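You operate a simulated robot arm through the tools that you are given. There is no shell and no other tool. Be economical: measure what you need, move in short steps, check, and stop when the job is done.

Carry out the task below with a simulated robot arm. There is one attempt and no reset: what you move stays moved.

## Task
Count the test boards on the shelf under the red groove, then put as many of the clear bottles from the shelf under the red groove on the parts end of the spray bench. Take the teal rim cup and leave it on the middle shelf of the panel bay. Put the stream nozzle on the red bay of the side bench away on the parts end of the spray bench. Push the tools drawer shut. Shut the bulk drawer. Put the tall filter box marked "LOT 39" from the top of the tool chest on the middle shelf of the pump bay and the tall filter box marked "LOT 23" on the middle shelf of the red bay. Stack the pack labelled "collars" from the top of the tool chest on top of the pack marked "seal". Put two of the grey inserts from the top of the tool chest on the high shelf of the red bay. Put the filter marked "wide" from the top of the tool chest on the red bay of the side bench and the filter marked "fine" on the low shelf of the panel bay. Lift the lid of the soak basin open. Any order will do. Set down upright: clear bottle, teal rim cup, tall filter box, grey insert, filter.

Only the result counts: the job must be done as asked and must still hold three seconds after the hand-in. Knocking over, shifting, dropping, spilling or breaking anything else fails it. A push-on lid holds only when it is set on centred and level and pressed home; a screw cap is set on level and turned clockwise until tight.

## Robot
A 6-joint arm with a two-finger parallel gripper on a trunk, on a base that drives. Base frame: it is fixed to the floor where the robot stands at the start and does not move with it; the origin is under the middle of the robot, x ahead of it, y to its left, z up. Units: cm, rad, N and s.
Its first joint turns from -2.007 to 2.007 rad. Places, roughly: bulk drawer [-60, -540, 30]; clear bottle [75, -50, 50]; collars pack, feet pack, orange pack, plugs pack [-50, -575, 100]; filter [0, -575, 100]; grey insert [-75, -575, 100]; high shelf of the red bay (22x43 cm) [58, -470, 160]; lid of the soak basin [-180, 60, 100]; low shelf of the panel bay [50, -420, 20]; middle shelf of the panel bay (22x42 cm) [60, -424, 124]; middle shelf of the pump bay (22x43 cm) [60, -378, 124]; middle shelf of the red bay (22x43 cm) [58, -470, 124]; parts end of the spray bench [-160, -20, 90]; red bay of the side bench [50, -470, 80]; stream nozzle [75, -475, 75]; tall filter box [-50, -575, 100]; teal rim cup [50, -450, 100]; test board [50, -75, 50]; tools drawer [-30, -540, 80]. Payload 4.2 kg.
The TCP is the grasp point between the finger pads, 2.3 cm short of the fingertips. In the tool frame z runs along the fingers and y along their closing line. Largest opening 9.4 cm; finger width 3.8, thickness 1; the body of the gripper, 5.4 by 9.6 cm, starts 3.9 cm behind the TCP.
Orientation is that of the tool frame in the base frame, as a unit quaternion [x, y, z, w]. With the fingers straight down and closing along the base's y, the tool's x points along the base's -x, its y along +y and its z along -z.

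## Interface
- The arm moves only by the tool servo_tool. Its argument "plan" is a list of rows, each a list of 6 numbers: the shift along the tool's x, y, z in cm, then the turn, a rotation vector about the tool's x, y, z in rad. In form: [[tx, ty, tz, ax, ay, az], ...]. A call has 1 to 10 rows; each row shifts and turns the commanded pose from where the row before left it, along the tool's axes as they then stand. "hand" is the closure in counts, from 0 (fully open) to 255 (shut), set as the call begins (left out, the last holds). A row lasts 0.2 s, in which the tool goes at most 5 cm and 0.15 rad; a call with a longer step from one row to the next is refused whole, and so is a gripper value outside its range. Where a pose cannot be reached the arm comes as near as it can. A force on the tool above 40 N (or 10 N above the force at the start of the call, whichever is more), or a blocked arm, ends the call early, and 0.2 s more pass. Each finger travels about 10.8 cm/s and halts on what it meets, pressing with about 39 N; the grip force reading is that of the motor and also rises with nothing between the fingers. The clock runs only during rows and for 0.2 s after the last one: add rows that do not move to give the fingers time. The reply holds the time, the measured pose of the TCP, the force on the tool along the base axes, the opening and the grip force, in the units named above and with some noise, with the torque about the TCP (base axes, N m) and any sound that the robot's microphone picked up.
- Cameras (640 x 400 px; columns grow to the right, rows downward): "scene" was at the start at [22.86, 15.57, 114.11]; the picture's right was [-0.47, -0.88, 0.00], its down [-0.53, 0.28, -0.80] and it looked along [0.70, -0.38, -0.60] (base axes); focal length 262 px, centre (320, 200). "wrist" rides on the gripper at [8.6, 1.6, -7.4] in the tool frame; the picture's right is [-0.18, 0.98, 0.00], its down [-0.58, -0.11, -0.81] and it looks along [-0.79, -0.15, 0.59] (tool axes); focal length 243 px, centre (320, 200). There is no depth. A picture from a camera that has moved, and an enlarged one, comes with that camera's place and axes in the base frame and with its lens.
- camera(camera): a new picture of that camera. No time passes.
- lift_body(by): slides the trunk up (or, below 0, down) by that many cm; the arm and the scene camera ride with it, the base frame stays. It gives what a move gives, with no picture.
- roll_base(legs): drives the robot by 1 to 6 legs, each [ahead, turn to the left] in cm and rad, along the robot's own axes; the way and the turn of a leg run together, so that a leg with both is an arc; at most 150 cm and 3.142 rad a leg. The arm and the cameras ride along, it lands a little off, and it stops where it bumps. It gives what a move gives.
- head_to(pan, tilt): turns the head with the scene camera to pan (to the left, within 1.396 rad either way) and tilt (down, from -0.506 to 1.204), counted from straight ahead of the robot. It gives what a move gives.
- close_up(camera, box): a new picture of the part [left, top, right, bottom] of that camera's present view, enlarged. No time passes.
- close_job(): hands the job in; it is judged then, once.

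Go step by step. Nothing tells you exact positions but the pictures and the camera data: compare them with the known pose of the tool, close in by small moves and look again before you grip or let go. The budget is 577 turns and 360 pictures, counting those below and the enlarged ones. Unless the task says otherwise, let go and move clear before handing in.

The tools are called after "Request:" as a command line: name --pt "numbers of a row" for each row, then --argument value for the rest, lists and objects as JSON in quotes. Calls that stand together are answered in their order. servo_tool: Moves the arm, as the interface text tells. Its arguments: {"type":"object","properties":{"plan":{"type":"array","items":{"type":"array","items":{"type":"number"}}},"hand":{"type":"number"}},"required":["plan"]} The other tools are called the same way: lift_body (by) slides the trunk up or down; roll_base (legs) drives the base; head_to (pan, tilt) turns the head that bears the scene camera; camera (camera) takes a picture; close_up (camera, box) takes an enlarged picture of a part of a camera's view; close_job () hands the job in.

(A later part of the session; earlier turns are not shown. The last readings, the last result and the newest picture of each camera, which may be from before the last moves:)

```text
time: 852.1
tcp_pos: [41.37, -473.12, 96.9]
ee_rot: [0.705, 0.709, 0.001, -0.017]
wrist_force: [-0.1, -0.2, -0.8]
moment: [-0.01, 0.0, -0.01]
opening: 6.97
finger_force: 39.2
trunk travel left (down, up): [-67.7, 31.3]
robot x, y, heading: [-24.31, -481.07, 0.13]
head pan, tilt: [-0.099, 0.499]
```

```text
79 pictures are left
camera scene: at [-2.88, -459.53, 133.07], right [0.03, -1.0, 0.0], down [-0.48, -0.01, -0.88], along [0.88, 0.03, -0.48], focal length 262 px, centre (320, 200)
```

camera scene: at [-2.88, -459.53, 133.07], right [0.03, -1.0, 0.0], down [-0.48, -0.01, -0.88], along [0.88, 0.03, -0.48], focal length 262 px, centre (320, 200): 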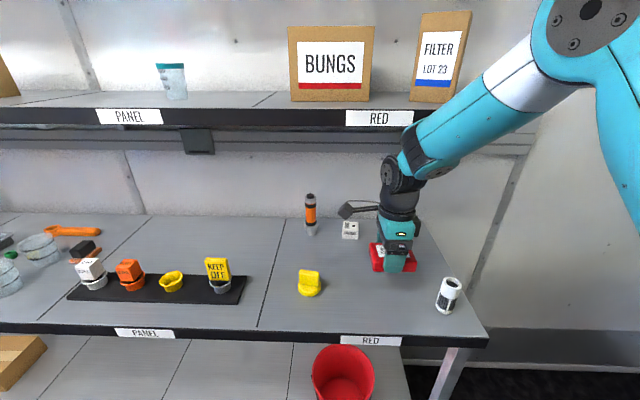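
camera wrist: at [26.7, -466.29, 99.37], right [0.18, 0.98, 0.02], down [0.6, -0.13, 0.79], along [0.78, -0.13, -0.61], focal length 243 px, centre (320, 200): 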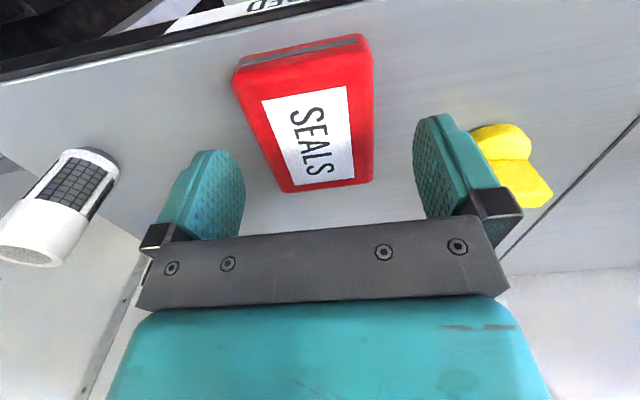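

Request:
lift_body --by -8

Request:
lift_body --by -0.5

Request:
lift_body --by -0.4

Request:
servo_tool --pt "0 0 0 0 0 0" --pt "0 0 0 0 0 0" --pt "0 0 0 0 0 0" --hand 20

Request:
lift_body --by 20

Request:
roll_base --legs '[[-20, 0]]'

Request:
camera --camera "scene"

```text
time: 853.3
tcp_pos: [41.49, -473.43, 88.85]
ee_rot: [0.705, 0.709, 0.001, -0.018]
wrist_force: [0.3, 0.3, -1.3]
moment: [0.02, 0.02, 0.0]
opening: 6.93
finger_force: 38.9
trunk travel left (down, up): [-59.7, 39.3]
robot x, y, heading: [-24.26, -481.03, 0.131]
head pan, tilt: [-0.099, 0.499]
```

```text
time: 853.8
tcp_pos: [41.31, -473.26, 88.45]
ee_rot: [0.706, 0.708, 0.001, -0.018]
wrist_force: [0.3, 0.1, -1.2]
moment: [0.02, -0.02, 0.0]
opening: 6.95
finger_force: 38.6
trunk travel left (down, up): [-59.2, 39.8]
robot x, y, heading: [-24.44, -481.26, 0.131]
head pan, tilt: [-0.099, 0.499]
```

```text
time: 854.4
tcp_pos: [41.43, -473.34, 88.18]
ee_rot: [0.705, 0.709, 0.002, -0.016]
wrist_force: [-4.8, 0.3, 18.3]
moment: [-0.64, -0.5, -0.1]
opening: 6.94
finger_force: 39.1
trunk travel left (down, up): [-58.8, 40.2]
robot x, y, heading: [-24.66, -481.61, 0.131]
head pan, tilt: [-0.099, 0.499]
```

```text
time: 855.2
tcp_pos: [41.43, -473.31, 88.12]
ee_rot: [0.705, 0.709, 0.002, -0.018]
wrist_force: [-0.4, 0.4, 0.4]
moment: [-0.01, 0.01, 0.0]
opening: 8.67
finger_force: 0.1
trunk travel left (down, up): [-58.8, 40.2]
robot x, y, heading: [-24.87, -481.24, 0.127]
head pan, tilt: [-0.099, 0.499]
```

```text
time: 857.3
tcp_pos: [41.34, -473.25, 108.11]
ee_rot: [0.705, 0.709, 0.001, -0.018]
wrist_force: [-0.5, 0.7, -0.5]
moment: [0.04, -0.01, 0.03]
opening: 8.67
finger_force: 0.2
trunk travel left (down, up): [-78.8, 20.2]
robot x, y, heading: [-24.51, -481.29, 0.131]
head pan, tilt: [-0.099, 0.499]
```

```text
time: 858.9
tcp_pos: [21.45, -475.84, 108.02]
ee_rot: [0.705, 0.709, 0.0, -0.017]
wrist_force: [-0.7, -1.0, -0.3]
moment: [-0.02, 0.0, -0.01]
opening: 8.67
finger_force: 0.1
trunk travel left (down, up): [-78.8, 20.2]
robot x, y, heading: [-44.81, -483.89, 0.13]
head pan, tilt: [-0.099, 0.499]
```

```text
78 pictures are left
camera scene: at [-22.85, -462.14, 144.17], right [0.03, -1.0, 0.0], down [-0.48, -0.01, -0.88], along [0.88, 0.03, -0.48], focal length 262 px, centre (320, 200)
```

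scene: 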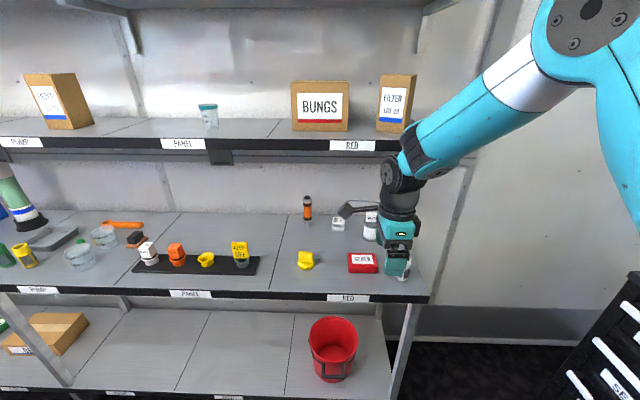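

SEALS is restored. Now the FINE filter: I'll roll back to camera-on-top with about 42° pitch.

Request:
servo_tool --pt "0 0 0 0 0 -0.15" --pt "0 0 0 0 0 -0.15" --pt "0 0 0 0 0 -0.15" --pt "0 0 0 0 0 -0.15" --pt "0 0 0 0 0 -0.15" --pt "0 0 0 0 0 -0.15" --pt "0 0 0 0 0 -0.15" --pt "0 0 0 0 0 -0.15" --pt "0 0 0 0 0 -0.15" --pt "0 0 0 0 0 -0.15"

Request:
servo_tool --pt "0 0 0 0 0 -0.15" --pt "0 0 0 0 0 -0.15" --pt "0 0 0 0 0 -0.15" --pt "0 0 0 0 0 -0.15" --pt "0 0 0 0 0 -0.15" --pt "0 0 0 0 0 -0.15" --pt "0 0 0 0 0 -0.15" --pt "0 0 0 0 0 -0.15" --pt "0 0 0 0 0 -0.15" --pt "0 0 0 0 0 -0.15"

Request:
servo_tool --pt "0 0 0 0 0 -0.15" --pt "0 0 0 0 0 -0.15" --pt "0 0 0 0 0 -0.15" --pt "0 0 0 0 0 -0.15" --pt "0 0 0 0 0 -0.15" --pt "0 0 0 0 0 -0.15" --pt "0 0 0 0 0 -0.15" --pt "0 0 0 0 0 -0.15" --pt "0 0 0 0 0 -0.15" --pt "0 0 0 0 0 -0.1"

```text
time: 861.1
tcp_pos: [21.31, -475.68, 108.17]
ee_rot: [0.032, 0.999, 0.012, -0.012]
wrist_force: [0.2, 0.2, 0.2]
moment: [0.0, 0.03, 0.01]
opening: 8.69
finger_force: 0.0
trunk travel left (down, up): [-78.8, 20.2]
robot x, y, heading: [-44.16, -483.81, 0.129]
head pan, tilt: [-0.099, 0.499]
```

```text
time: 863.3
tcp_pos: [21.53, -475.82, 108.14]
ee_rot: [-0.658, 0.753, 0.017, 0.0]
wrist_force: [-0.7, 0.7, -1.0]
moment: [-0.01, 0.0, -0.01]
opening: 8.69
finger_force: 0.0
trunk travel left (down, up): [-78.8, 20.2]
robot x, y, heading: [-44.93, -483.92, 0.131]
head pan, tilt: [-0.099, 0.499]
```

```text
time: 865.5
tcp_pos: [21.61, -475.81, 108.23]
ee_rot: [0.992, -0.128, -0.013, -0.011]
wrist_force: [-0.3, -0.7, 0.1]
moment: [-0.04, -0.02, -0.01]
opening: 8.66
finger_force: 0.1
trunk travel left (down, up): [-78.8, 20.2]
robot x, y, heading: [-44.34, -484.25, 0.129]
head pan, tilt: [-0.099, 0.499]
```

Request:
servo_tool --pt "0 0 0 0 0 -0.13" --pt "0 0 0 0 0 -0.13" --pt "0 0 0 0 0 -0.12" --pt "0 0 0 0 0.14 0" --pt "0 0 0 0 0.14 0" --pt "0 0 0 0 0.14 0" --pt "0 0 0 0 0.14 0" --pt "0 0 0 0 0.14 0" --pt "0 0 0 0 0.14 0" --hand 0

Request:
camera --camera "wrist"

```text
time: 867.5
tcp_pos: [21.36, -475.75, 108.02]
ee_rot: [0.915, 0.051, 0.398, -0.038]
wrist_force: [0.4, -0.3, 1.1]
moment: [0.01, 0.0, 0.01]
opening: 9.38
finger_force: 0.1
trunk travel left (down, up): [-78.8, 20.2]
robot x, y, heading: [-44.14, -483.85, 0.125]
head pan, tilt: [-0.099, 0.499]
```

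```text
77 pictures are left
camera wrist: at [22.09, -477.6, 119.44], right [-0.01, -0.99, -0.16], down [-0.99, -0.01, 0.13], along [-0.13, 0.16, -0.98], focal length 243 px, centre (320, 200)
```

wrist: 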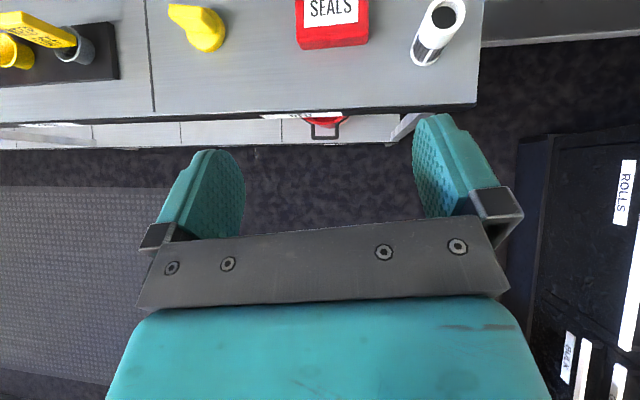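

Request:
lift_body --by 10

Request:
roll_base --legs '[[0, -0.565], [36, 0], [0, -1.131]]'

Request:
head_to --pan 0.4 --tilt 0.6

Request:
camera --camera "scene"

```text
time: 868.9
tcp_pos: [21.4, -475.76, 118.06]
ee_rot: [0.916, 0.048, 0.397, -0.036]
wrist_force: [-0.5, 0.1, 0.3]
moment: [-0.05, 0.0, -0.03]
opening: 9.38
finger_force: 0.1
trunk travel left (down, up): [-88.8, 10.2]
robot x, y, heading: [-44.76, -483.72, 0.129]
head pan, tilt: [-0.099, 0.499]
```

```text
time: 875.5
tcp_pos: [-11.81, -565.68, 117.94]
ee_rot: [-0.644, 0.653, -0.29, -0.274]
wrist_force: [0.4, -0.5, 0.6]
moment: [0.01, 0.0, 0.01]
opening: 9.41
finger_force: 0.2
trunk travel left (down, up): [-88.8, 10.2]
robot x, y, heading: [-11.84, -499.27, -1.563]
head pan, tilt: [-0.099, 0.499]
```

```text
time: 876.5
tcp_pos: [-11.71, -565.79, 118.09]
ee_rot: [-0.644, 0.652, -0.291, -0.274]
wrist_force: [0.7, 0.5, 0.0]
moment: [0.01, 0.01, -0.01]
opening: 9.39
finger_force: 0.1
trunk travel left (down, up): [-88.8, 10.2]
robot x, y, heading: [-12.25, -499.3, -1.56]
head pan, tilt: [0.4, 0.6]
```

```text
76 pictures are left
camera scene: at [11.23, -522.17, 153.27], right [-0.92, -0.4, 0.0], down [-0.22, 0.52, -0.83], along [0.33, -0.76, -0.56], focal length 262 px, centre (320, 200)
```

scene: 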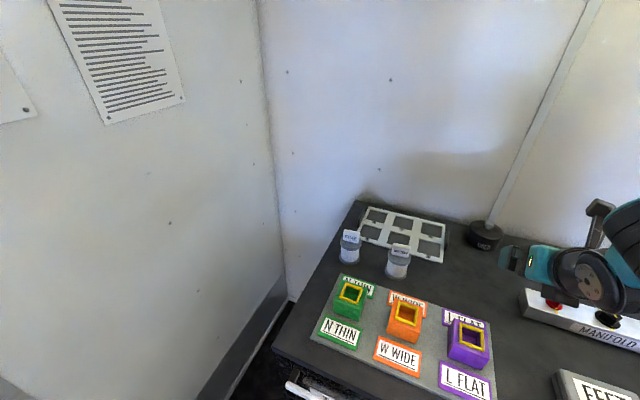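

I'll drive closer and swing the arm left toward FINE, keeping the hand radial.

Request:
roll_base --legs '[[9, 0]]'

Request:
servo_tool --pt "0 -4.65 0 0.051 0 -0.048" --pt "0 -4.65 0 0.051 0 -0.048" --pt "0 -4.65 0 0.051 0 -0.048" --pt "0 -4.65 0 0.051 0 -0.048" --pt "0 -4.65 0 0.051 0 -0.048" --pt "0 -4.65 0 0.051 0 -0.048" --pt "0 -4.65 0 0.051 0 -0.048"

Request:
camera --camera "wrist"

Request:
camera --camera "scene"

```text
time: 877.6
tcp_pos: [-11.51, -574.95, 117.99]
ee_rot: [-0.645, 0.652, -0.291, -0.273]
wrist_force: [-0.7, 0.2, 0.0]
moment: [0.01, 0.0, 0.01]
opening: 9.39
finger_force: 0.1
trunk travel left (down, up): [-88.8, 10.2]
robot x, y, heading: [-12.1, -508.47, -1.562]
head pan, tilt: [0.4, 0.6]
```

```text
time: 879.2
tcp_pos: [19.81, -568.32, 118.77]
ee_rot: [0.782, -0.473, 0.352, 0.199]
wrist_force: [-0.8, -0.6, -0.3]
moment: [0.02, -0.02, 0.02]
opening: 9.38
finger_force: 0.2
trunk travel left (down, up): [-88.8, 10.2]
robot x, y, heading: [-11.84, -508.28, -1.562]
head pan, tilt: [0.4, 0.6]
```

```text
75 pictures are left
camera wrist: at [18.29, -569.4, 130.23], right [-0.92, -0.35, -0.16], down [-0.37, 0.92, 0.12], along [0.1, 0.17, -0.98], focal length 243 px, centre (320, 200)
```

wrist: 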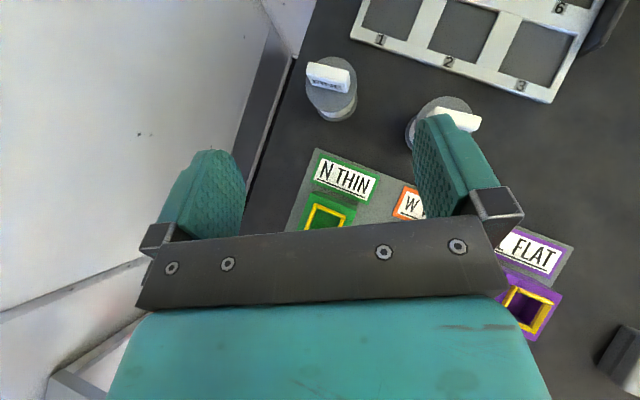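

```text
74 pictures are left
camera scene: at [11.32, -531.31, 153.27], right [-0.92, -0.4, 0.0], down [-0.22, 0.52, -0.83], along [0.33, -0.76, -0.57], focal length 262 px, centre (320, 200)
```

scene: 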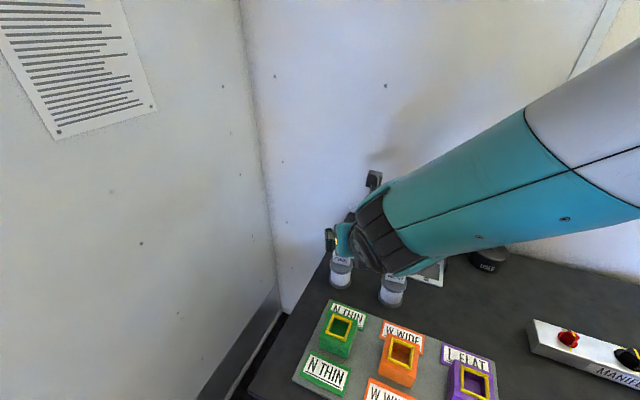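

Request:
servo_tool --pt "-2.74 0.2 4.06 0 0 0" --pt "-2.74 0.2 4.06 0 0 0" --pt "-2.74 0.2 4.06 0 0 0" --hand 33

Request:
camera --camera "wrist"

Request:
camera --camera "scene"

```text
time: 880.0
tcp_pos: [21.49, -571.6, 104.48]
ee_rot: [0.783, -0.473, 0.352, 0.199]
wrist_force: [0.2, 0.4, -0.1]
moment: [-0.01, 0.0, 0.0]
opening: 8.19
finger_force: 0.2
trunk travel left (down, up): [-88.8, 10.2]
robot x, y, heading: [-11.92, -508.56, -1.56]
head pan, tilt: [0.4, 0.6]
```

```text
73 pictures are left
camera wrist: at [19.96, -572.62, 115.81], right [-0.92, -0.35, -0.16], down [-0.37, 0.92, 0.11], along [0.11, 0.16, -0.98], focal length 243 px, centre (320, 200)
```

wrist: 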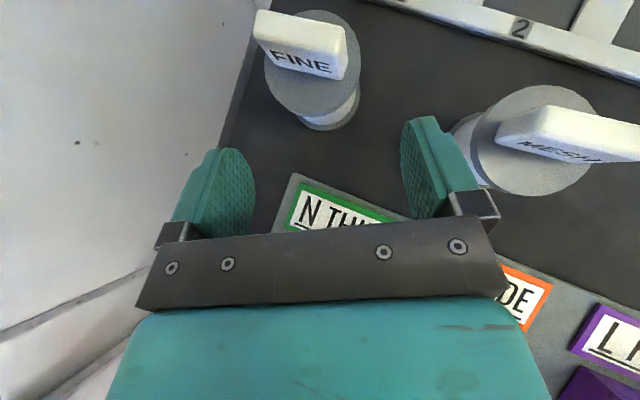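

```text
72 pictures are left
camera scene: at [11.33, -531.22, 153.29], right [-0.92, -0.4, 0.0], down [-0.22, 0.52, -0.83], along [0.33, -0.76, -0.56], focal length 262 px, centre (320, 200)
```

scene: 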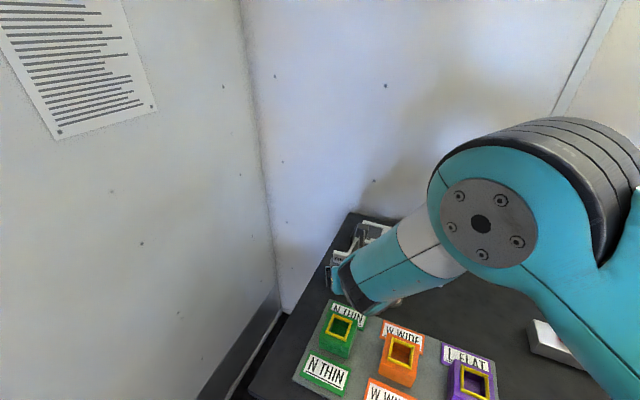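

Request:
servo_tool --pt "-2.4 0 2.18 0 0 0" --pt "-2.4 0 2.18 0 0 0" --pt "1.36 0 1.5 0 0 0" --pt "1.36 0 1.5 0 0 0" --pt "1.36 0 1.5 0 0 0"

Request:
camera --camera "wrist"

```text
time: 880.7
tcp_pos: [21.86, -572.32, 98.5]
ee_rot: [0.777, -0.474, 0.361, 0.203]
wrist_force: [2.2, -5.1, 3.0]
moment: [0.19, 0.04, -0.03]
opening: 8.19
finger_force: 0.0
trunk travel left (down, up): [-88.8, 10.2]
robot x, y, heading: [-11.99, -508.43, -1.559]
head pan, tilt: [0.4, 0.6]
stopped in row 3: the force on the tool passed its limit (the readings are from after the stop); the commanded pose is now the measured one
```

```text
71 pictures are left
camera wrist: at [20.25, -573.14, 109.93], right [-0.92, -0.35, -0.16], down [-0.37, 0.92, 0.1], along [0.12, 0.15, -0.98], focal length 243 px, centre (320, 200)
```

wrist: 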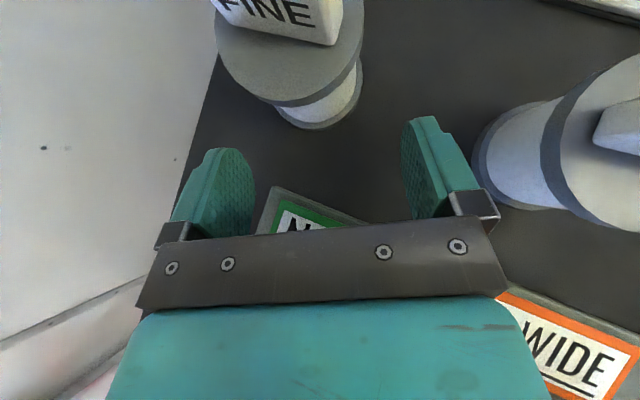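

The underside of the hand touched the green block. I'll raise immediately and check it.

Request:
servo_tool --pt "-0.5 0 -0.5 0 0 0" --pt "2.2 0 -2.0 0 0 0" --pt "2.96 0 -2.68 0 0 0" --pt "2.96 0 -2.68 0 0 0" --pt "2.96 0 -2.68 0 0 0"

Request:
camera --camera "wrist"

Request:
camera --camera "scene"

```text
time: 881.9
tcp_pos: [21.12, -571.57, 113.69]
ee_rot: [0.779, -0.473, 0.359, 0.203]
wrist_force: [0.1, -1.1, -0.4]
moment: [-0.01, 0.02, -0.01]
opening: 8.21
finger_force: 0.0
trunk travel left (down, up): [-88.8, 10.2]
robot x, y, heading: [-11.6, -508.53, -1.564]
head pan, tilt: [0.4, 0.6]
```

```text
70 pictures are left
camera wrist: at [19.5, -572.49, 125.05], right [-0.92, -0.35, -0.16], down [-0.37, 0.92, 0.1], along [0.11, 0.15, -0.98], focal length 243 px, centre (320, 200)
```

wrist: 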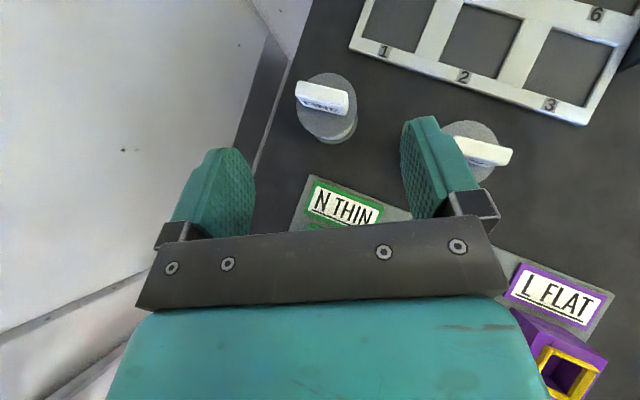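

```text
69 pictures are left
camera scene: at [11.37, -531.35, 153.24], right [-0.92, -0.4, 0.0], down [-0.22, 0.52, -0.82], along [0.33, -0.76, -0.57], focal length 262 px, centre (320, 200)
```

scene: 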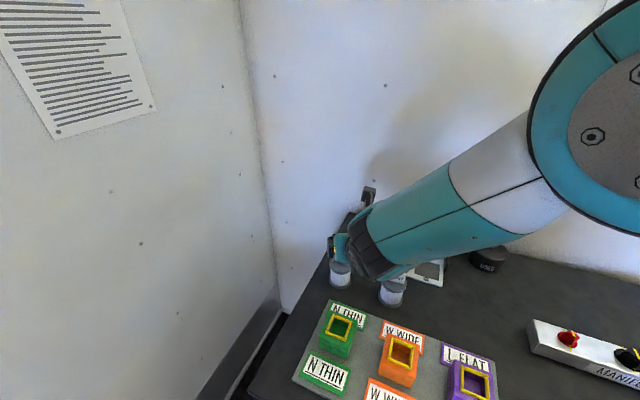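

The green block wasn't moved. I'll yaw the hand right so that its body passes clear of the block, and steepen the pitch slightly.

Request:
servo_tool --pt "0 0 0 -0.113 0.003 0.099" --pt "0 0 0 -0.113 0.003 0.099" --pt "0 0 0 -0.113 0.003 0.099" --pt "0 0 0 -0.113 0.003 0.099" --pt "0 0 0 0 -0.12 0"

Request:
camera --camera "wrist"

```text
time: 883.1
tcp_pos: [21.17, -571.51, 113.5]
ee_rot: [-0.62, 0.699, -0.245, -0.258]
wrist_force: [-0.2, 0.2, 0.0]
moment: [-0.03, 0.02, -0.03]
opening: 8.19
finger_force: 0.0
trunk travel left (down, up): [-88.8, 10.2]
robot x, y, heading: [-12.18, -508.22, -1.563]
head pan, tilt: [0.4, 0.6]
```

```text
68 pictures are left
camera wrist: at [19.11, -572.72, 124.68], right [-0.96, 0.25, -0.14], down [0.21, 0.95, 0.22], along [0.19, 0.18, -0.96], focal length 243 px, centre (320, 200)
```

wrist: 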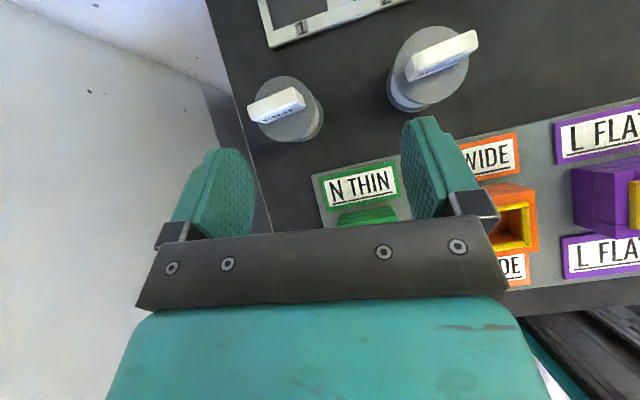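

Request:
servo_tool --pt "0 -3.8 0 0 0 0" --pt "-3 0 3.35 0 0 0" --pt "-3 0 3.35 0 0 0"

Request:
camera --camera "wrist"

Request:
camera --camera "scene"

```text
time: 883.9
tcp_pos: [25.68, -572.13, 104.83]
ee_rot: [-0.62, 0.699, -0.246, -0.258]
wrist_force: [-0.5, 0.5, 0.1]
moment: [0.01, 0.01, 0.03]
opening: 8.14
finger_force: 0.2
trunk travel left (down, up): [-88.8, 10.2]
robot x, y, heading: [-11.83, -508.29, -1.56]
head pan, tilt: [0.4, 0.6]
```

```text
67 pictures are left
camera wrist: at [23.65, -573.35, 115.94], right [-0.96, 0.25, -0.15], down [0.21, 0.95, 0.22], along [0.19, 0.18, -0.96], focal length 243 px, centre (320, 200)
```

wrist: 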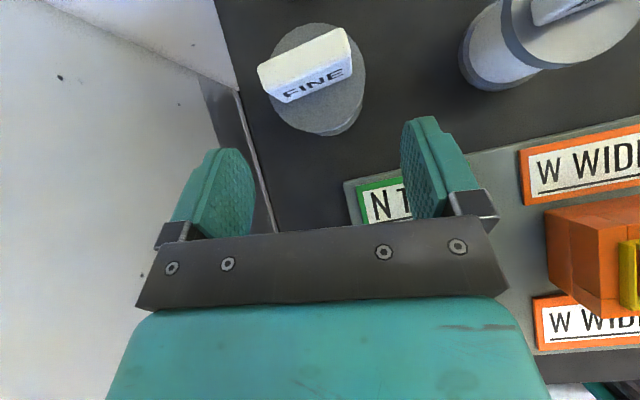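

```text
66 pictures are left
camera scene: at [11.32, -531.28, 153.28], right [-0.92, -0.4, 0.0], down [-0.22, 0.52, -0.83], along [0.33, -0.76, -0.56], focal length 262 px, centre (320, 200)
```

scene: 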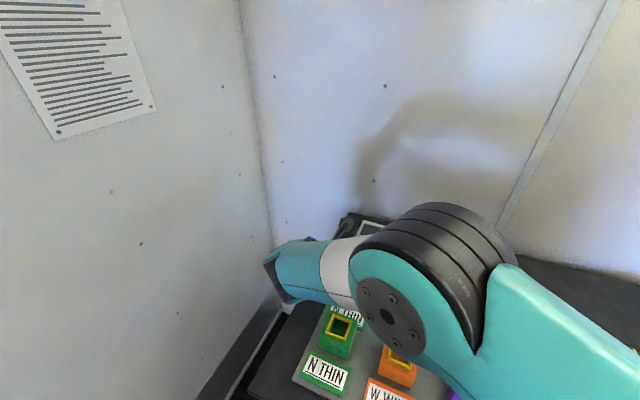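

Request:
servo_tool --pt "-1.85 0.2 2.05 0 0 0" --pt "-1.85 0 2.05 0 0 0" --pt "1.1 0 1.0 0 0 0" --pt "1.1 0 1.0 0 0 0" --pt "1.1 0 1.0 0 0 0"

Request:
camera --camera "wrist"

```text
time: 885.1
tcp_pos: [24.56, -576.46, 98.72]
ee_rot: [-0.62, 0.7, -0.244, -0.258]
wrist_force: [-0.4, 0.3, 0.0]
moment: [-0.05, -0.01, 0.01]
opening: 8.19
finger_force: 0.0
trunk travel left (down, up): [-88.8, 10.2]
robot x, y, heading: [-11.7, -508.04, -1.564]
head pan, tilt: [0.4, 0.6]
```

```text
65 pictures are left
camera wrist: at [22.56, -577.64, 109.99], right [-0.96, 0.25, -0.14], down [0.21, 0.95, 0.22], along [0.19, 0.18, -0.97], focal length 243 px, centre (320, 200)
```

wrist: 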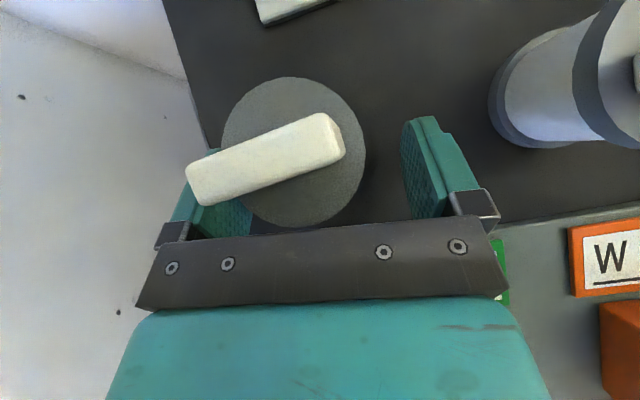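

Request:
servo_tool --pt "0.35 -0.6 0.3 0 0 0" --pt "0 0 0 0 0 0"

Request:
servo_tool --pt "0 0 0 0 0 0" --pt "0 0 0 0 0 0" --pt "0 0 0 0 0 0" --pt "0 0 0 0 0 0" --hand 255

Request:
servo_tool --pt "2.65 0 -2.98 0 0 0" --pt "2.65 0 -2.98 0 0 0" --pt "2.65 0 -2.98 0 0 0" --pt "2.65 0 -2.98 0 0 0" --pt "2.65 0 -2.98 0 0 0"

Request:
camera --camera "wrist"

Request:
camera --camera "scene"

```text
time: 885.7
tcp_pos: [25.02, -577.0, 98.82]
ee_rot: [-0.62, 0.699, -0.246, -0.258]
wrist_force: [0.1, 0.3, -0.8]
moment: [-0.02, -0.04, -0.02]
opening: 8.18
finger_force: 0.0
trunk travel left (down, up): [-88.8, 10.2]
robot x, y, heading: [-11.85, -508.05, -1.563]
head pan, tilt: [0.4, 0.6]
```

```text
time: 886.7
tcp_pos: [25.1, -576.86, 98.73]
ee_rot: [-0.62, 0.699, -0.247, -0.258]
wrist_force: [1.3, 0.3, 2.8]
moment: [0.01, -0.02, 0.0]
opening: 5.98
finger_force: 38.7
trunk travel left (down, up): [-88.8, 10.2]
robot x, y, heading: [-11.92, -508.25, -1.565]
head pan, tilt: [0.4, 0.6]
```

```text
time: 887.9
tcp_pos: [24.53, -576.86, 118.73]
ee_rot: [-0.62, 0.699, -0.245, -0.259]
wrist_force: [0.5, -1.0, -0.7]
moment: [0.01, -0.01, 0.0]
opening: 5.99
finger_force: 38.4
trunk travel left (down, up): [-88.8, 10.2]
robot x, y, heading: [-11.66, -508.6, -1.563]
head pan, tilt: [0.4, 0.6]
```

```text
64 pictures are left
camera wrist: at [22.51, -578.05, 129.89], right [-0.96, 0.25, -0.14], down [0.21, 0.95, 0.22], along [0.19, 0.18, -0.96], focal length 243 px, centre (320, 200)
```

wrist: 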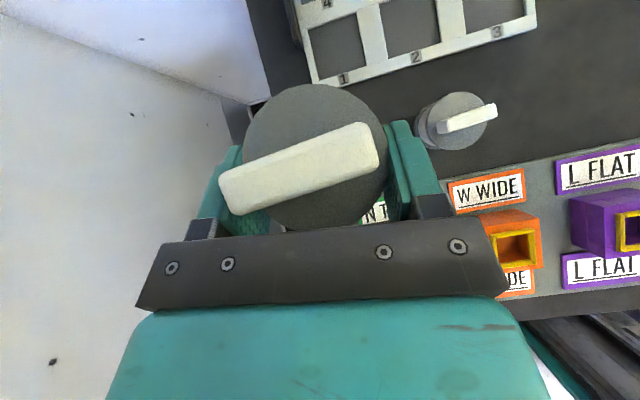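

```text
63 pictures are left
camera scene: at [11.36, -531.34, 153.25], right [-0.92, -0.4, 0.0], down [-0.22, 0.52, -0.82], along [0.33, -0.76, -0.57], focal length 262 px, centre (320, 200)
```

scene: 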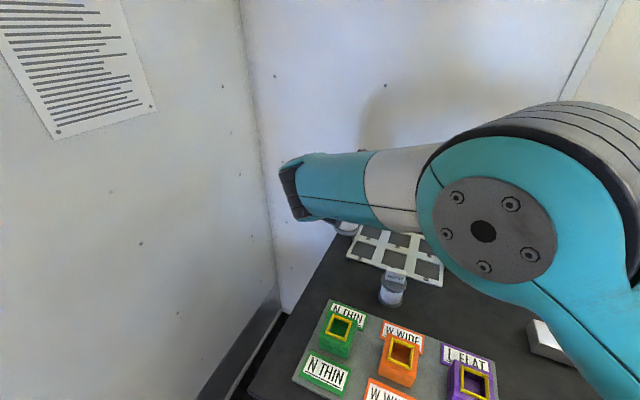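

FINE is held. I'll back off and bring the arm back in front of the robot.

Request:
roll_base --legs '[[-45, 0]]'

Request:
servo_tool --pt "0 4.3 0 0 0 0" --pt "0 4.3 0 0 0 0" --pt "0 4.3 0 0 0 0" --pt "0 4.3 0 0 0 0" --pt "0 4.3 0 0 0 0" --pt "0 4.3 0 0 0 0" --pt "0 2.5 0 0 0 0"

Request:
camera --camera "wrist"

```text
time: 890.5
tcp_pos: [24.18, -534.12, 118.65]
ee_rot: [-0.619, 0.7, -0.245, -0.259]
wrist_force: [0.0, 0.7, -0.9]
moment: [0.02, 0.0, 0.01]
opening: 5.98
finger_force: 39.0
trunk travel left (down, up): [-88.8, 10.2]
robot x, y, heading: [-12.52, -465.5, -1.561]
head pan, tilt: [0.4, 0.6]
```

```text
time: 892.1
tcp_pos: [-4.09, -530.82, 117.81]
ee_rot: [-0.619, 0.7, -0.244, -0.258]
wrist_force: [1.1, 0.4, -1.5]
moment: [0.04, 0.02, -0.03]
opening: 5.98
finger_force: 39.2
trunk travel left (down, up): [-88.8, 10.2]
robot x, y, heading: [-12.14, -465.77, -1.567]
head pan, tilt: [0.4, 0.6]
```

```text
62 pictures are left
camera wrist: at [-6.24, -532.09, 129.13], right [-0.96, 0.25, -0.15], down [0.21, 0.95, 0.22], along [0.19, 0.18, -0.96], focal length 243 px, centre (320, 200)
```

wrist: 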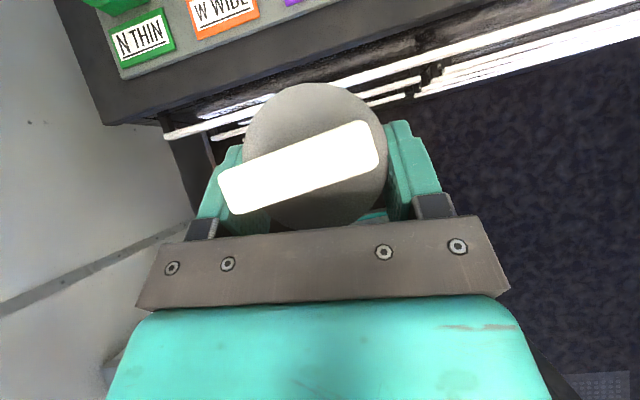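

I'll head around via the open side to face the panel bay's low shelf.

Request:
roll_base --legs '[[0, -2.306], [51, 0], [0, -2.41]]'

Request:
lift_body --by -40

Request:
lift_body --by -38

Request:
head_to --pan 0 --tilt 0.5

Request:
camera --camera "scene"

```text
time: 906.2
tcp_pos: [12.96, -420.98, 117.97]
ee_rot: [0.934, -0.037, 0.356, 0.002]
wrist_force: [0.5, -0.2, 0.5]
moment: [0.0, 0.01, 0.0]
opening: 5.96
finger_force: 38.8
trunk travel left (down, up): [-88.8, 10.2]
robot x, y, heading: [-51.87, -431.67, 0.058]
head pan, tilt: [0.4, 0.6]
```

```text
time: 910.0
tcp_pos: [13.03, -420.88, 77.82]
ee_rot: [0.934, -0.035, 0.356, 0.001]
wrist_force: [0.2, -0.3, -0.1]
moment: [-0.01, 0.04, -0.02]
opening: 5.98
finger_force: 39.4
trunk travel left (down, up): [-48.8, 50.2]
robot x, y, heading: [-52.12, -431.88, 0.049]
head pan, tilt: [0.4, 0.6]
```

```text
time: 913.7
tcp_pos: [13.05, -421.0, 39.96]
ee_rot: [0.934, -0.035, 0.356, 0.001]
wrist_force: [-0.5, -0.2, -1.4]
moment: [0.0, 0.01, 0.0]
opening: 5.95
finger_force: 39.2
trunk travel left (down, up): [-10.8, 88.2]
robot x, y, heading: [-51.8, -431.88, 0.056]
head pan, tilt: [0.4, 0.6]
```

```text
time: 914.5
tcp_pos: [12.94, -420.96, 39.8]
ee_rot: [0.934, -0.035, 0.355, 0.001]
wrist_force: [-0.4, -0.2, 0.0]
moment: [0.01, 0.02, 0.03]
opening: 5.97
finger_force: 39.0
trunk travel left (down, up): [-10.8, 88.2]
robot x, y, heading: [-51.99, -432.05, 0.052]
head pan, tilt: [0.0, 0.499]
```

```text
61 pictures are left
camera scene: at [-28.78, -410.93, 76.17], right [0.05, -1.0, 0.0], down [-0.48, -0.03, -0.88], along [0.88, 0.05, -0.48], focal length 262 px, centre (320, 200)
```

scene: 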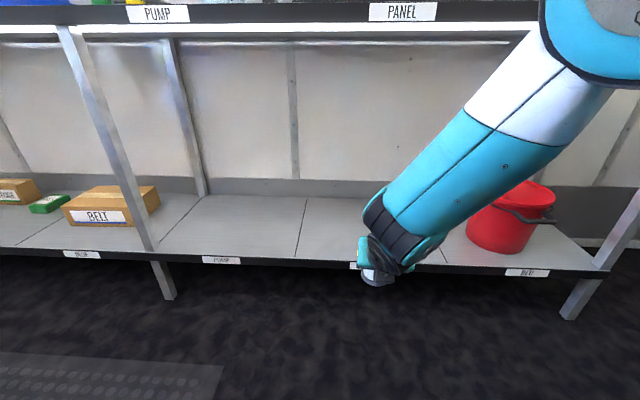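

The elbow could meet the bench edge, so I'll lower the trunk fully and extend the arm before driving in.

Request:
servo_tool --pt "3.19 0 0.17 0 0 0" --pt "3.19 0 0.17 0 0 0" --pt "3.19 0 0.17 0 0 0" --pt "3.19 0 0.17 0 0 0"

Request:
lift_body --by -10.6

Request:
roll_base --legs '[[10, 0]]'

Request:
head_to --pan -0.5 --tilt 0.0

Request:
camera --camera "scene"

```text
time: 915.5
tcp_pos: [22.92, -421.38, 47.77]
ee_rot: [0.934, -0.035, 0.355, 0.001]
wrist_force: [-0.5, 0.1, -1.4]
moment: [-0.01, 0.03, 0.0]
opening: 5.98
finger_force: 38.9
trunk travel left (down, up): [-10.8, 88.2]
robot x, y, heading: [-52.2, -431.47, 0.058]
head pan, tilt: [0.0, 0.499]
```

```text
time: 916.9
tcp_pos: [22.95, -421.48, 37.15]
ee_rot: [0.934, -0.036, 0.356, 0.001]
wrist_force: [-0.9, -0.2, -1.5]
moment: [0.0, 0.01, 0.0]
opening: 5.96
finger_force: 39.3
trunk travel left (down, up): [-0.2, 98.8]
robot x, y, heading: [-51.88, -432.06, 0.06]
head pan, tilt: [0.0, 0.499]
```

```text
time: 918.1
tcp_pos: [33.0, -420.65, 37.17]
ee_rot: [0.934, -0.035, 0.355, 0.0]
wrist_force: [0.2, -0.5, -0.7]
moment: [0.03, 0.01, 0.0]
opening: 5.96
finger_force: 37.9
trunk travel left (down, up): [-0.2, 98.8]
robot x, y, heading: [-41.89, -431.26, 0.055]
head pan, tilt: [0.0, 0.499]
```

```text
time: 919.0
tcp_pos: [32.96, -420.79, 37.1]
ee_rot: [0.934, -0.035, 0.356, 0.001]
wrist_force: [0.5, 0.0, -1.2]
moment: [0.0, 0.0, 0.0]
opening: 5.98
finger_force: 38.6
trunk travel left (down, up): [-0.2, 98.8]
robot x, y, heading: [-41.9, -431.42, 0.051]
head pan, tilt: [-0.499, 0.0]
```

```text
60 pictures are left
camera scene: at [-19.64, -414.71, 70.18], right [-0.43, -0.9, 0.0], down [0.0, 0.0, -1.0], along [0.9, -0.43, 0.0], focal length 262 px, centre (320, 200)
```

scene: 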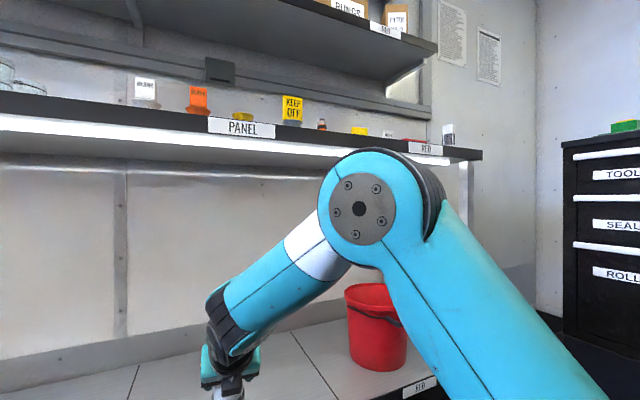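

The elbow stays low and clear. I'll drive in 11 cm more and lower with the arm.

Request:
roll_base --legs '[[11, 0]]'

Request:
servo_tool --pt "-1.66 0 1.87 0 0 0" --pt "-1.66 0 1.87 0 0 0" --pt "-0.67 0 0.75 0 0 0"

Request:
camera --camera "wrist"

```text
time: 920.2
tcp_pos: [43.91, -420.2, 37.15]
ee_rot: [0.934, -0.036, 0.355, 0.001]
wrist_force: [0.2, -0.3, -0.4]
moment: [0.01, 0.01, -0.02]
opening: 6.0
finger_force: 39.4
trunk travel left (down, up): [-0.2, 98.8]
robot x, y, heading: [-30.81, -430.72, 0.058]
head pan, tilt: [-0.499, 0.0]
```

```text
time: 921.0
tcp_pos: [43.92, -420.04, 31.05]
ee_rot: [0.934, -0.035, 0.355, 0.0]
wrist_force: [-0.2, 0.0, 0.0]
moment: [-0.04, 0.0, 0.03]
opening: 5.96
finger_force: 38.8
trunk travel left (down, up): [-0.2, 98.8]
robot x, y, heading: [-31.32, -430.7, 0.051]
head pan, tilt: [-0.499, 0.0]
```

```text
59 pictures are left
camera wrist: at [45.4, -421.95, 42.33], right [-0.2, -0.97, -0.14], down [-0.96, 0.17, 0.22], along [-0.19, 0.18, -0.96], focal length 243 px, centre (320, 200)
```

wrist: 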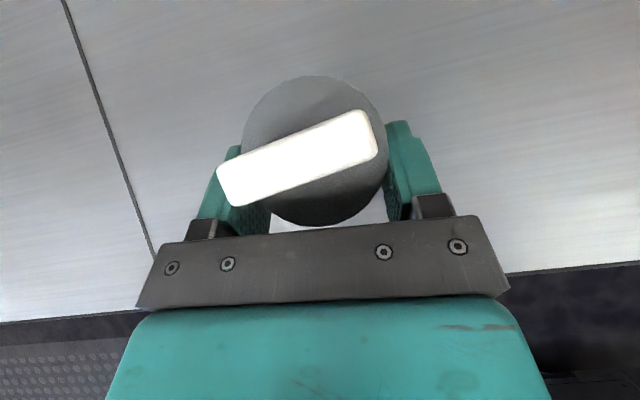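

Request:
servo_tool --pt "-0.66 0 0.75 0 0 0" --pt "-0.66 0 0.75 0 0 0" --pt "-0.33 0 0.37 0 0 0" --pt "-0.27 0 0.3 0 0 0" --pt "-0.27 0 0.3 0 0 0" --pt "-0.27 0 0.3 0 0 0" --pt "-0.27 0 0.3 0 0 0" --pt "-0.27 0 0.3 0 0 0"

```text
time: 922.8
tcp_pos: [44.16, -419.89, 27.03]
ee_rot: [0.932, -0.036, 0.36, 0.0]
wrist_force: [6.6, 1.8, 33.1]
moment: [-0.89, -0.61, 0.1]
opening: 6.01
finger_force: 38.7
trunk travel left (down, up): [-0.2, 98.8]
robot x, y, heading: [-30.98, -430.73, 0.057]
head pan, tilt: [-0.499, 0.0]
```

Contact at 33 N. I'll ease, release, and this time lift clear before backing out.

Request:
servo_tool --pt "0.13 0 -0.15 0 0 0" --pt "0 0 0 0 0 0"

Request:
servo_tool --pt "0 0 0 0 0 0" --pt "0 0 0 0 0 0" --pt "0 0 0 0 0 0" --hand 10

Request:
camera --camera "wrist"

Request:
servo_tool --pt "0 0 -3 0 0 0" --pt "0 0 -4 0 0 0" --pt "0 0 -4 0 0 0"

Request:
roll_base --legs '[[-25, 0]]'

Request:
head_to --pan 0.0 --tilt 0.5

Request:
camera --camera "scene"

```text
time: 923.4
tcp_pos: [43.95, -419.9, 26.99]
ee_rot: [0.933, -0.036, 0.358, 0.0]
wrist_force: [7.9, 4.0, 23.3]
moment: [-0.5, -0.82, 0.32]
opening: 5.98
finger_force: 38.8
trunk travel left (down, up): [-0.2, 98.8]
robot x, y, heading: [-30.75, -430.56, 0.052]
head pan, tilt: [-0.499, 0.0]
```

```text
time: 924.2
tcp_pos: [43.94, -420.06, 26.91]
ee_rot: [0.934, -0.035, 0.355, 0.001]
wrist_force: [-0.3, -0.3, 1.1]
moment: [-0.02, -0.01, 0.02]
opening: 9.02
finger_force: 0.0
trunk travel left (down, up): [-0.2, 98.8]
robot x, y, heading: [-31.04, -430.76, 0.056]
head pan, tilt: [-0.499, 0.0]
```

```text
58 pictures are left
camera wrist: at [45.32, -421.94, 38.09], right [-0.2, -0.97, -0.14], down [-0.96, 0.17, 0.22], along [-0.19, 0.18, -0.96], focal length 243 px, centre (320, 200)
```

wrist: 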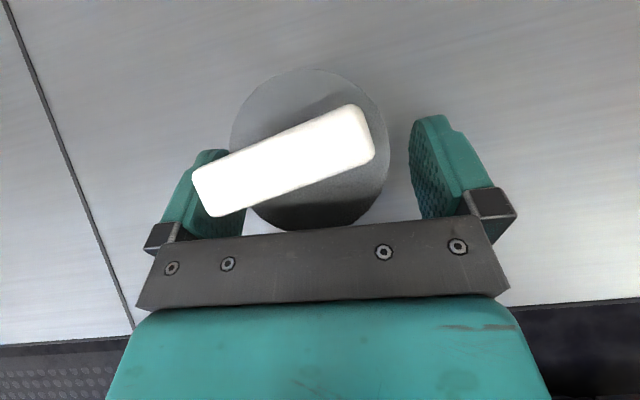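

```text
time: 925.0
tcp_pos: [36.78, -419.96, 35.19]
ee_rot: [0.934, -0.035, 0.356, 0.001]
wrist_force: [-1.2, 0.2, 0.3]
moment: [-0.04, -0.01, 0.0]
opening: 9.03
finger_force: 0.0
trunk travel left (down, up): [-0.2, 98.8]
robot x, y, heading: [-30.71, -430.43, 0.051]
head pan, tilt: [-0.499, 0.0]
```

```text
time: 926.8
tcp_pos: [12.09, -421.11, 35.15]
ee_rot: [0.934, -0.034, 0.355, 0.0]
wrist_force: [-0.2, -0.5, 0.2]
moment: [-0.01, 0.01, 0.01]
opening: 9.05
finger_force: 0.0
trunk travel left (down, up): [-0.2, 98.8]
robot x, y, heading: [-55.37, -432.14, 0.058]
head pan, tilt: [-0.499, 0.0]
```

```text
time: 927.7
tcp_pos: [12.06, -421.01, 35.2]
ee_rot: [0.934, -0.035, 0.356, 0.0]
wrist_force: [0.0, -0.5, 0.1]
moment: [0.01, 0.0, 0.01]
opening: 9.04
finger_force: 0.1
trunk travel left (down, up): [-0.2, 98.8]
robot x, y, heading: [-55.55, -431.9, 0.06]
head pan, tilt: [0.0, 0.499]
```

```text
57 pictures are left
camera scene: at [-32.33, -411.08, 65.58], right [0.06, -1.0, 0.0], down [-0.48, -0.03, -0.88], along [0.88, 0.05, -0.48], focal length 262 px, centre (320, 200)
```

scene: 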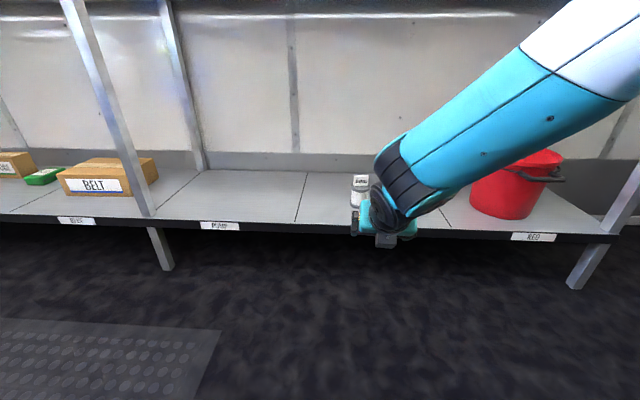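

FINE stands on the panel bay's low shelf. Last item: the stream nozzle. I'll set pitch to about 30°, raise, and reposition in front of the red bay.

Request:
servo_tool --pt "0 0 0 0 0.11 0" --pt "0 0 0 0 0.11 0" --pt "0 0 0 0 0.1 0" --pt "3.5 0 -1.2 0 0 0" --pt "3.5 0 -1.2 0 0 0" --pt "3.5 0 -1.2 0 0 0" --pt "3.5 0 -1.2 0 0 0" --hand 60

Request:
lift_body --by 40

Request:
lift_body --by 10

Request:
roll_base --legs '[[0, 1.64], [-43.8, 0], [0, -1.697]]'

Request:
head_to --pan 0.0 --tilt 0.5

Request:
camera --camera "scene"

```text
time: 929.3
tcp_pos: [14.91, -421.79, 49.67]
ee_rot: [0.865, -0.033, 0.5, 0.005]
wrist_force: [0.4, -0.3, -1.2]
moment: [-0.03, 0.01, 0.0]
opening: 7.19
finger_force: 0.0
trunk travel left (down, up): [-0.2, 98.8]
robot x, y, heading: [-55.18, -432.06, 0.056]
head pan, tilt: [0.0, 0.499]
```

```text
time: 933.2
tcp_pos: [15.01, -421.84, 89.43]
ee_rot: [0.865, -0.034, 0.5, 0.006]
wrist_force: [-0.9, -0.1, 0.4]
moment: [-0.02, -0.02, 0.0]
opening: 7.17
finger_force: 0.1
trunk travel left (down, up): [-40.2, 58.8]
robot x, y, heading: [-55.39, -431.94, 0.062]
head pan, tilt: [0.0, 0.499]
```

```text
time: 934.5
tcp_pos: [14.93, -421.85, 99.68]
ee_rot: [0.865, -0.034, 0.5, 0.006]
wrist_force: [-0.1, -0.5, -0.4]
moment: [0.01, -0.01, 0.01]
opening: 7.2
finger_force: 0.0
trunk travel left (down, up): [-50.2, 48.8]
robot x, y, heading: [-55.58, -432.43, 0.061]
head pan, tilt: [0.0, 0.499]
```

```text
time: 945.3
tcp_pos: [20.5, -471.75, 99.66]
ee_rot: [0.863, -0.073, 0.499, 0.029]
wrist_force: [-0.1, 0.4, 0.3]
moment: [0.0, 0.0, -0.03]
opening: 7.22
finger_force: 0.0
trunk travel left (down, up): [-50.2, 48.8]
robot x, y, heading: [-50.68, -475.73, -0.033]
head pan, tilt: [0.0, 0.499]
```

```text
time: 945.9
tcp_pos: [20.62, -471.87, 99.59]
ee_rot: [0.863, -0.073, 0.499, 0.029]
wrist_force: [-0.3, -0.3, -0.2]
moment: [0.02, -0.01, 0.01]
opening: 7.19
finger_force: 0.1
trunk travel left (down, up): [-50.2, 48.8]
robot x, y, heading: [-50.42, -475.29, -0.035]
head pan, tilt: [0.0, 0.499]
```

```text
56 pictures are left
camera scene: at [-25.47, -456.68, 115.57], right [-0.04, -1.0, 0.0], down [-0.48, 0.02, -0.88], along [0.88, -0.03, -0.48], focal length 262 px, centre (320, 200)
```

scene: 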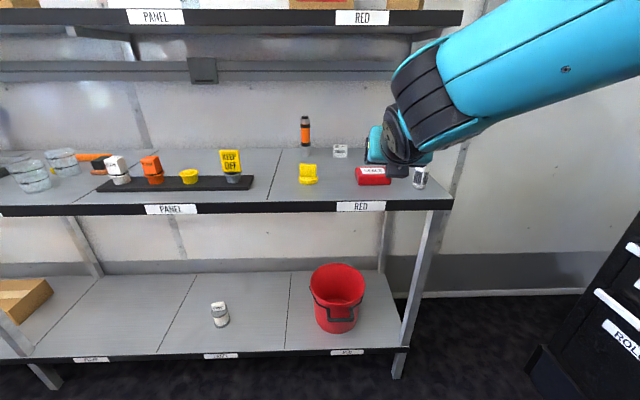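

Request:
roll_base --legs '[[0, 0.045], [31, 0]]'

Request:
camera --camera "wrist"

Request:
camera --camera "scene"

```text
time: 948.3
tcp_pos: [51.37, -468.22, 99.59]
ee_rot: [0.864, -0.054, 0.5, 0.018]
wrist_force: [-0.1, 0.4, -0.1]
moment: [0.01, 0.03, -0.01]
opening: 7.19
finger_force: 0.0
trunk travel left (down, up): [-50.2, 48.8]
robot x, y, heading: [-19.61, -475.41, 0.014]
head pan, tilt: [0.0, 0.499]
```

```text
55 pictures are left
camera wrist: at [48.96, -469.8, 110.75], right [-0.2, -0.96, -0.18], down [-0.97, 0.22, -0.1], along [0.13, 0.16, -0.98], focal length 243 px, centre (320, 200)
```

wrist: 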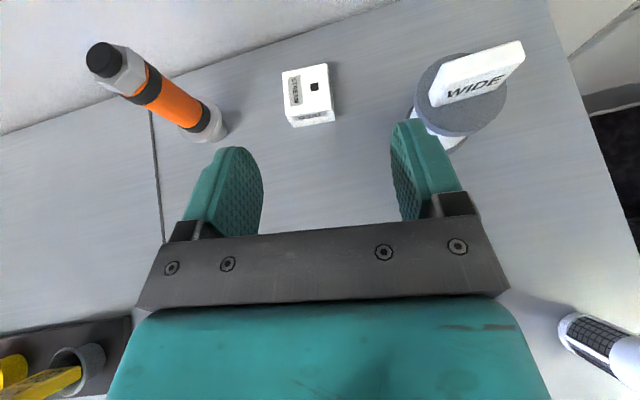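

```text
54 pictures are left
camera scene: at [4.52, -455.26, 115.57], right [0.01, -1.0, 0.0], down [-0.48, 0.0, -0.88], along [0.88, 0.01, -0.48], focal length 262 px, centre (320, 200)
```

scene: 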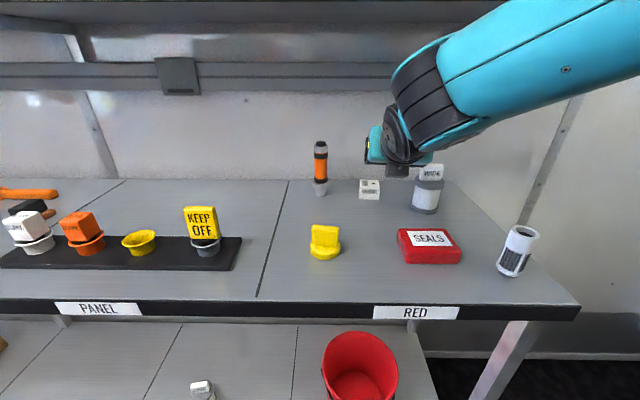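

Request:
servo_tool --pt "0 -0.8 0 0 0 0"

Request:
roll_base --legs '[[10.8, 0]]'

Request:
lift_body --by -6.5

Request:
camera --camera "wrist"

Request:
camera --camera "scene"

```text
time: 948.7
tcp_pos: [51.4, -467.47, 99.55]
ee_rot: [0.864, -0.053, 0.5, 0.017]
wrist_force: [-0.3, 0.3, 0.3]
moment: [0.0, 0.03, 0.01]
opening: 7.17
finger_force: 0.0
trunk travel left (down, up): [-50.2, 48.8]
robot x, y, heading: [-19.41, -475.05, 0.009]
head pan, tilt: [0.0, 0.499]
```

```text
time: 949.9
tcp_pos: [62.57, -467.65, 99.66]
ee_rot: [0.864, -0.055, 0.5, 0.018]
wrist_force: [0.5, -0.3, -0.9]
moment: [0.02, 0.02, 0.01]
opening: 7.19
finger_force: 0.1
trunk travel left (down, up): [-50.2, 48.8]
robot x, y, heading: [-8.32, -474.89, 0.004]
head pan, tilt: [0.0, 0.499]
```

```text
time: 951.0
tcp_pos: [62.37, -467.49, 93.11]
ee_rot: [0.864, -0.055, 0.5, 0.018]
wrist_force: [0.3, -0.1, 0.3]
moment: [0.01, -0.02, -0.01]
opening: 7.17
finger_force: 0.0
trunk travel left (down, up): [-43.7, 55.3]
robot x, y, heading: [-8.44, -475.09, 0.007]
head pan, tilt: [0.0, 0.499]
```

```text
53 pictures are left
camera wrist: at [60.13, -469.1, 104.33], right [-0.2, -0.96, -0.18], down [-0.97, 0.22, -0.1], along [0.13, 0.16, -0.98], focal length 243 px, centre (320, 200)
```

wrist: 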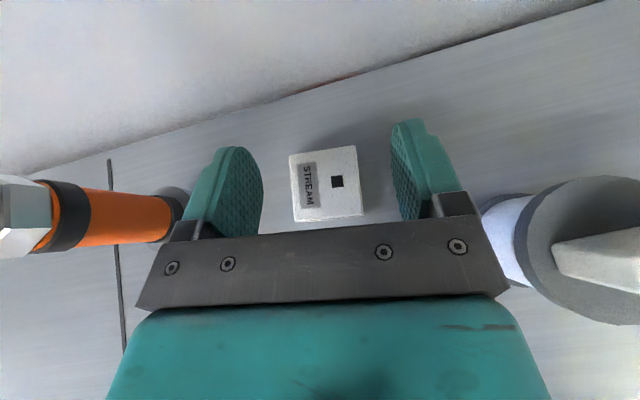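

```text
52 pictures are left
camera scene: at [15.65, -455.25, 109.07], right [0.01, -1.0, 0.0], down [-0.48, 0.0, -0.88], along [0.88, 0.01, -0.48], focal length 262 px, centre (320, 200)
```

scene: 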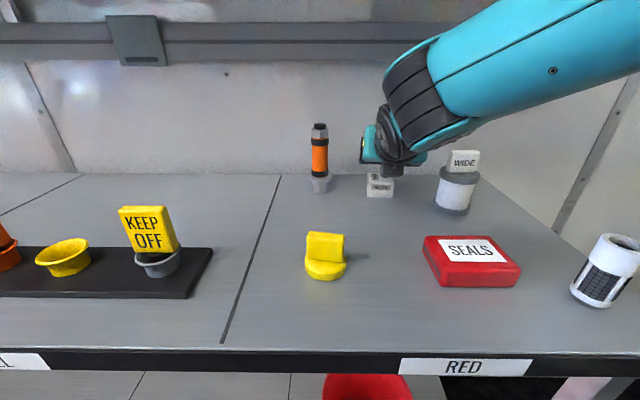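

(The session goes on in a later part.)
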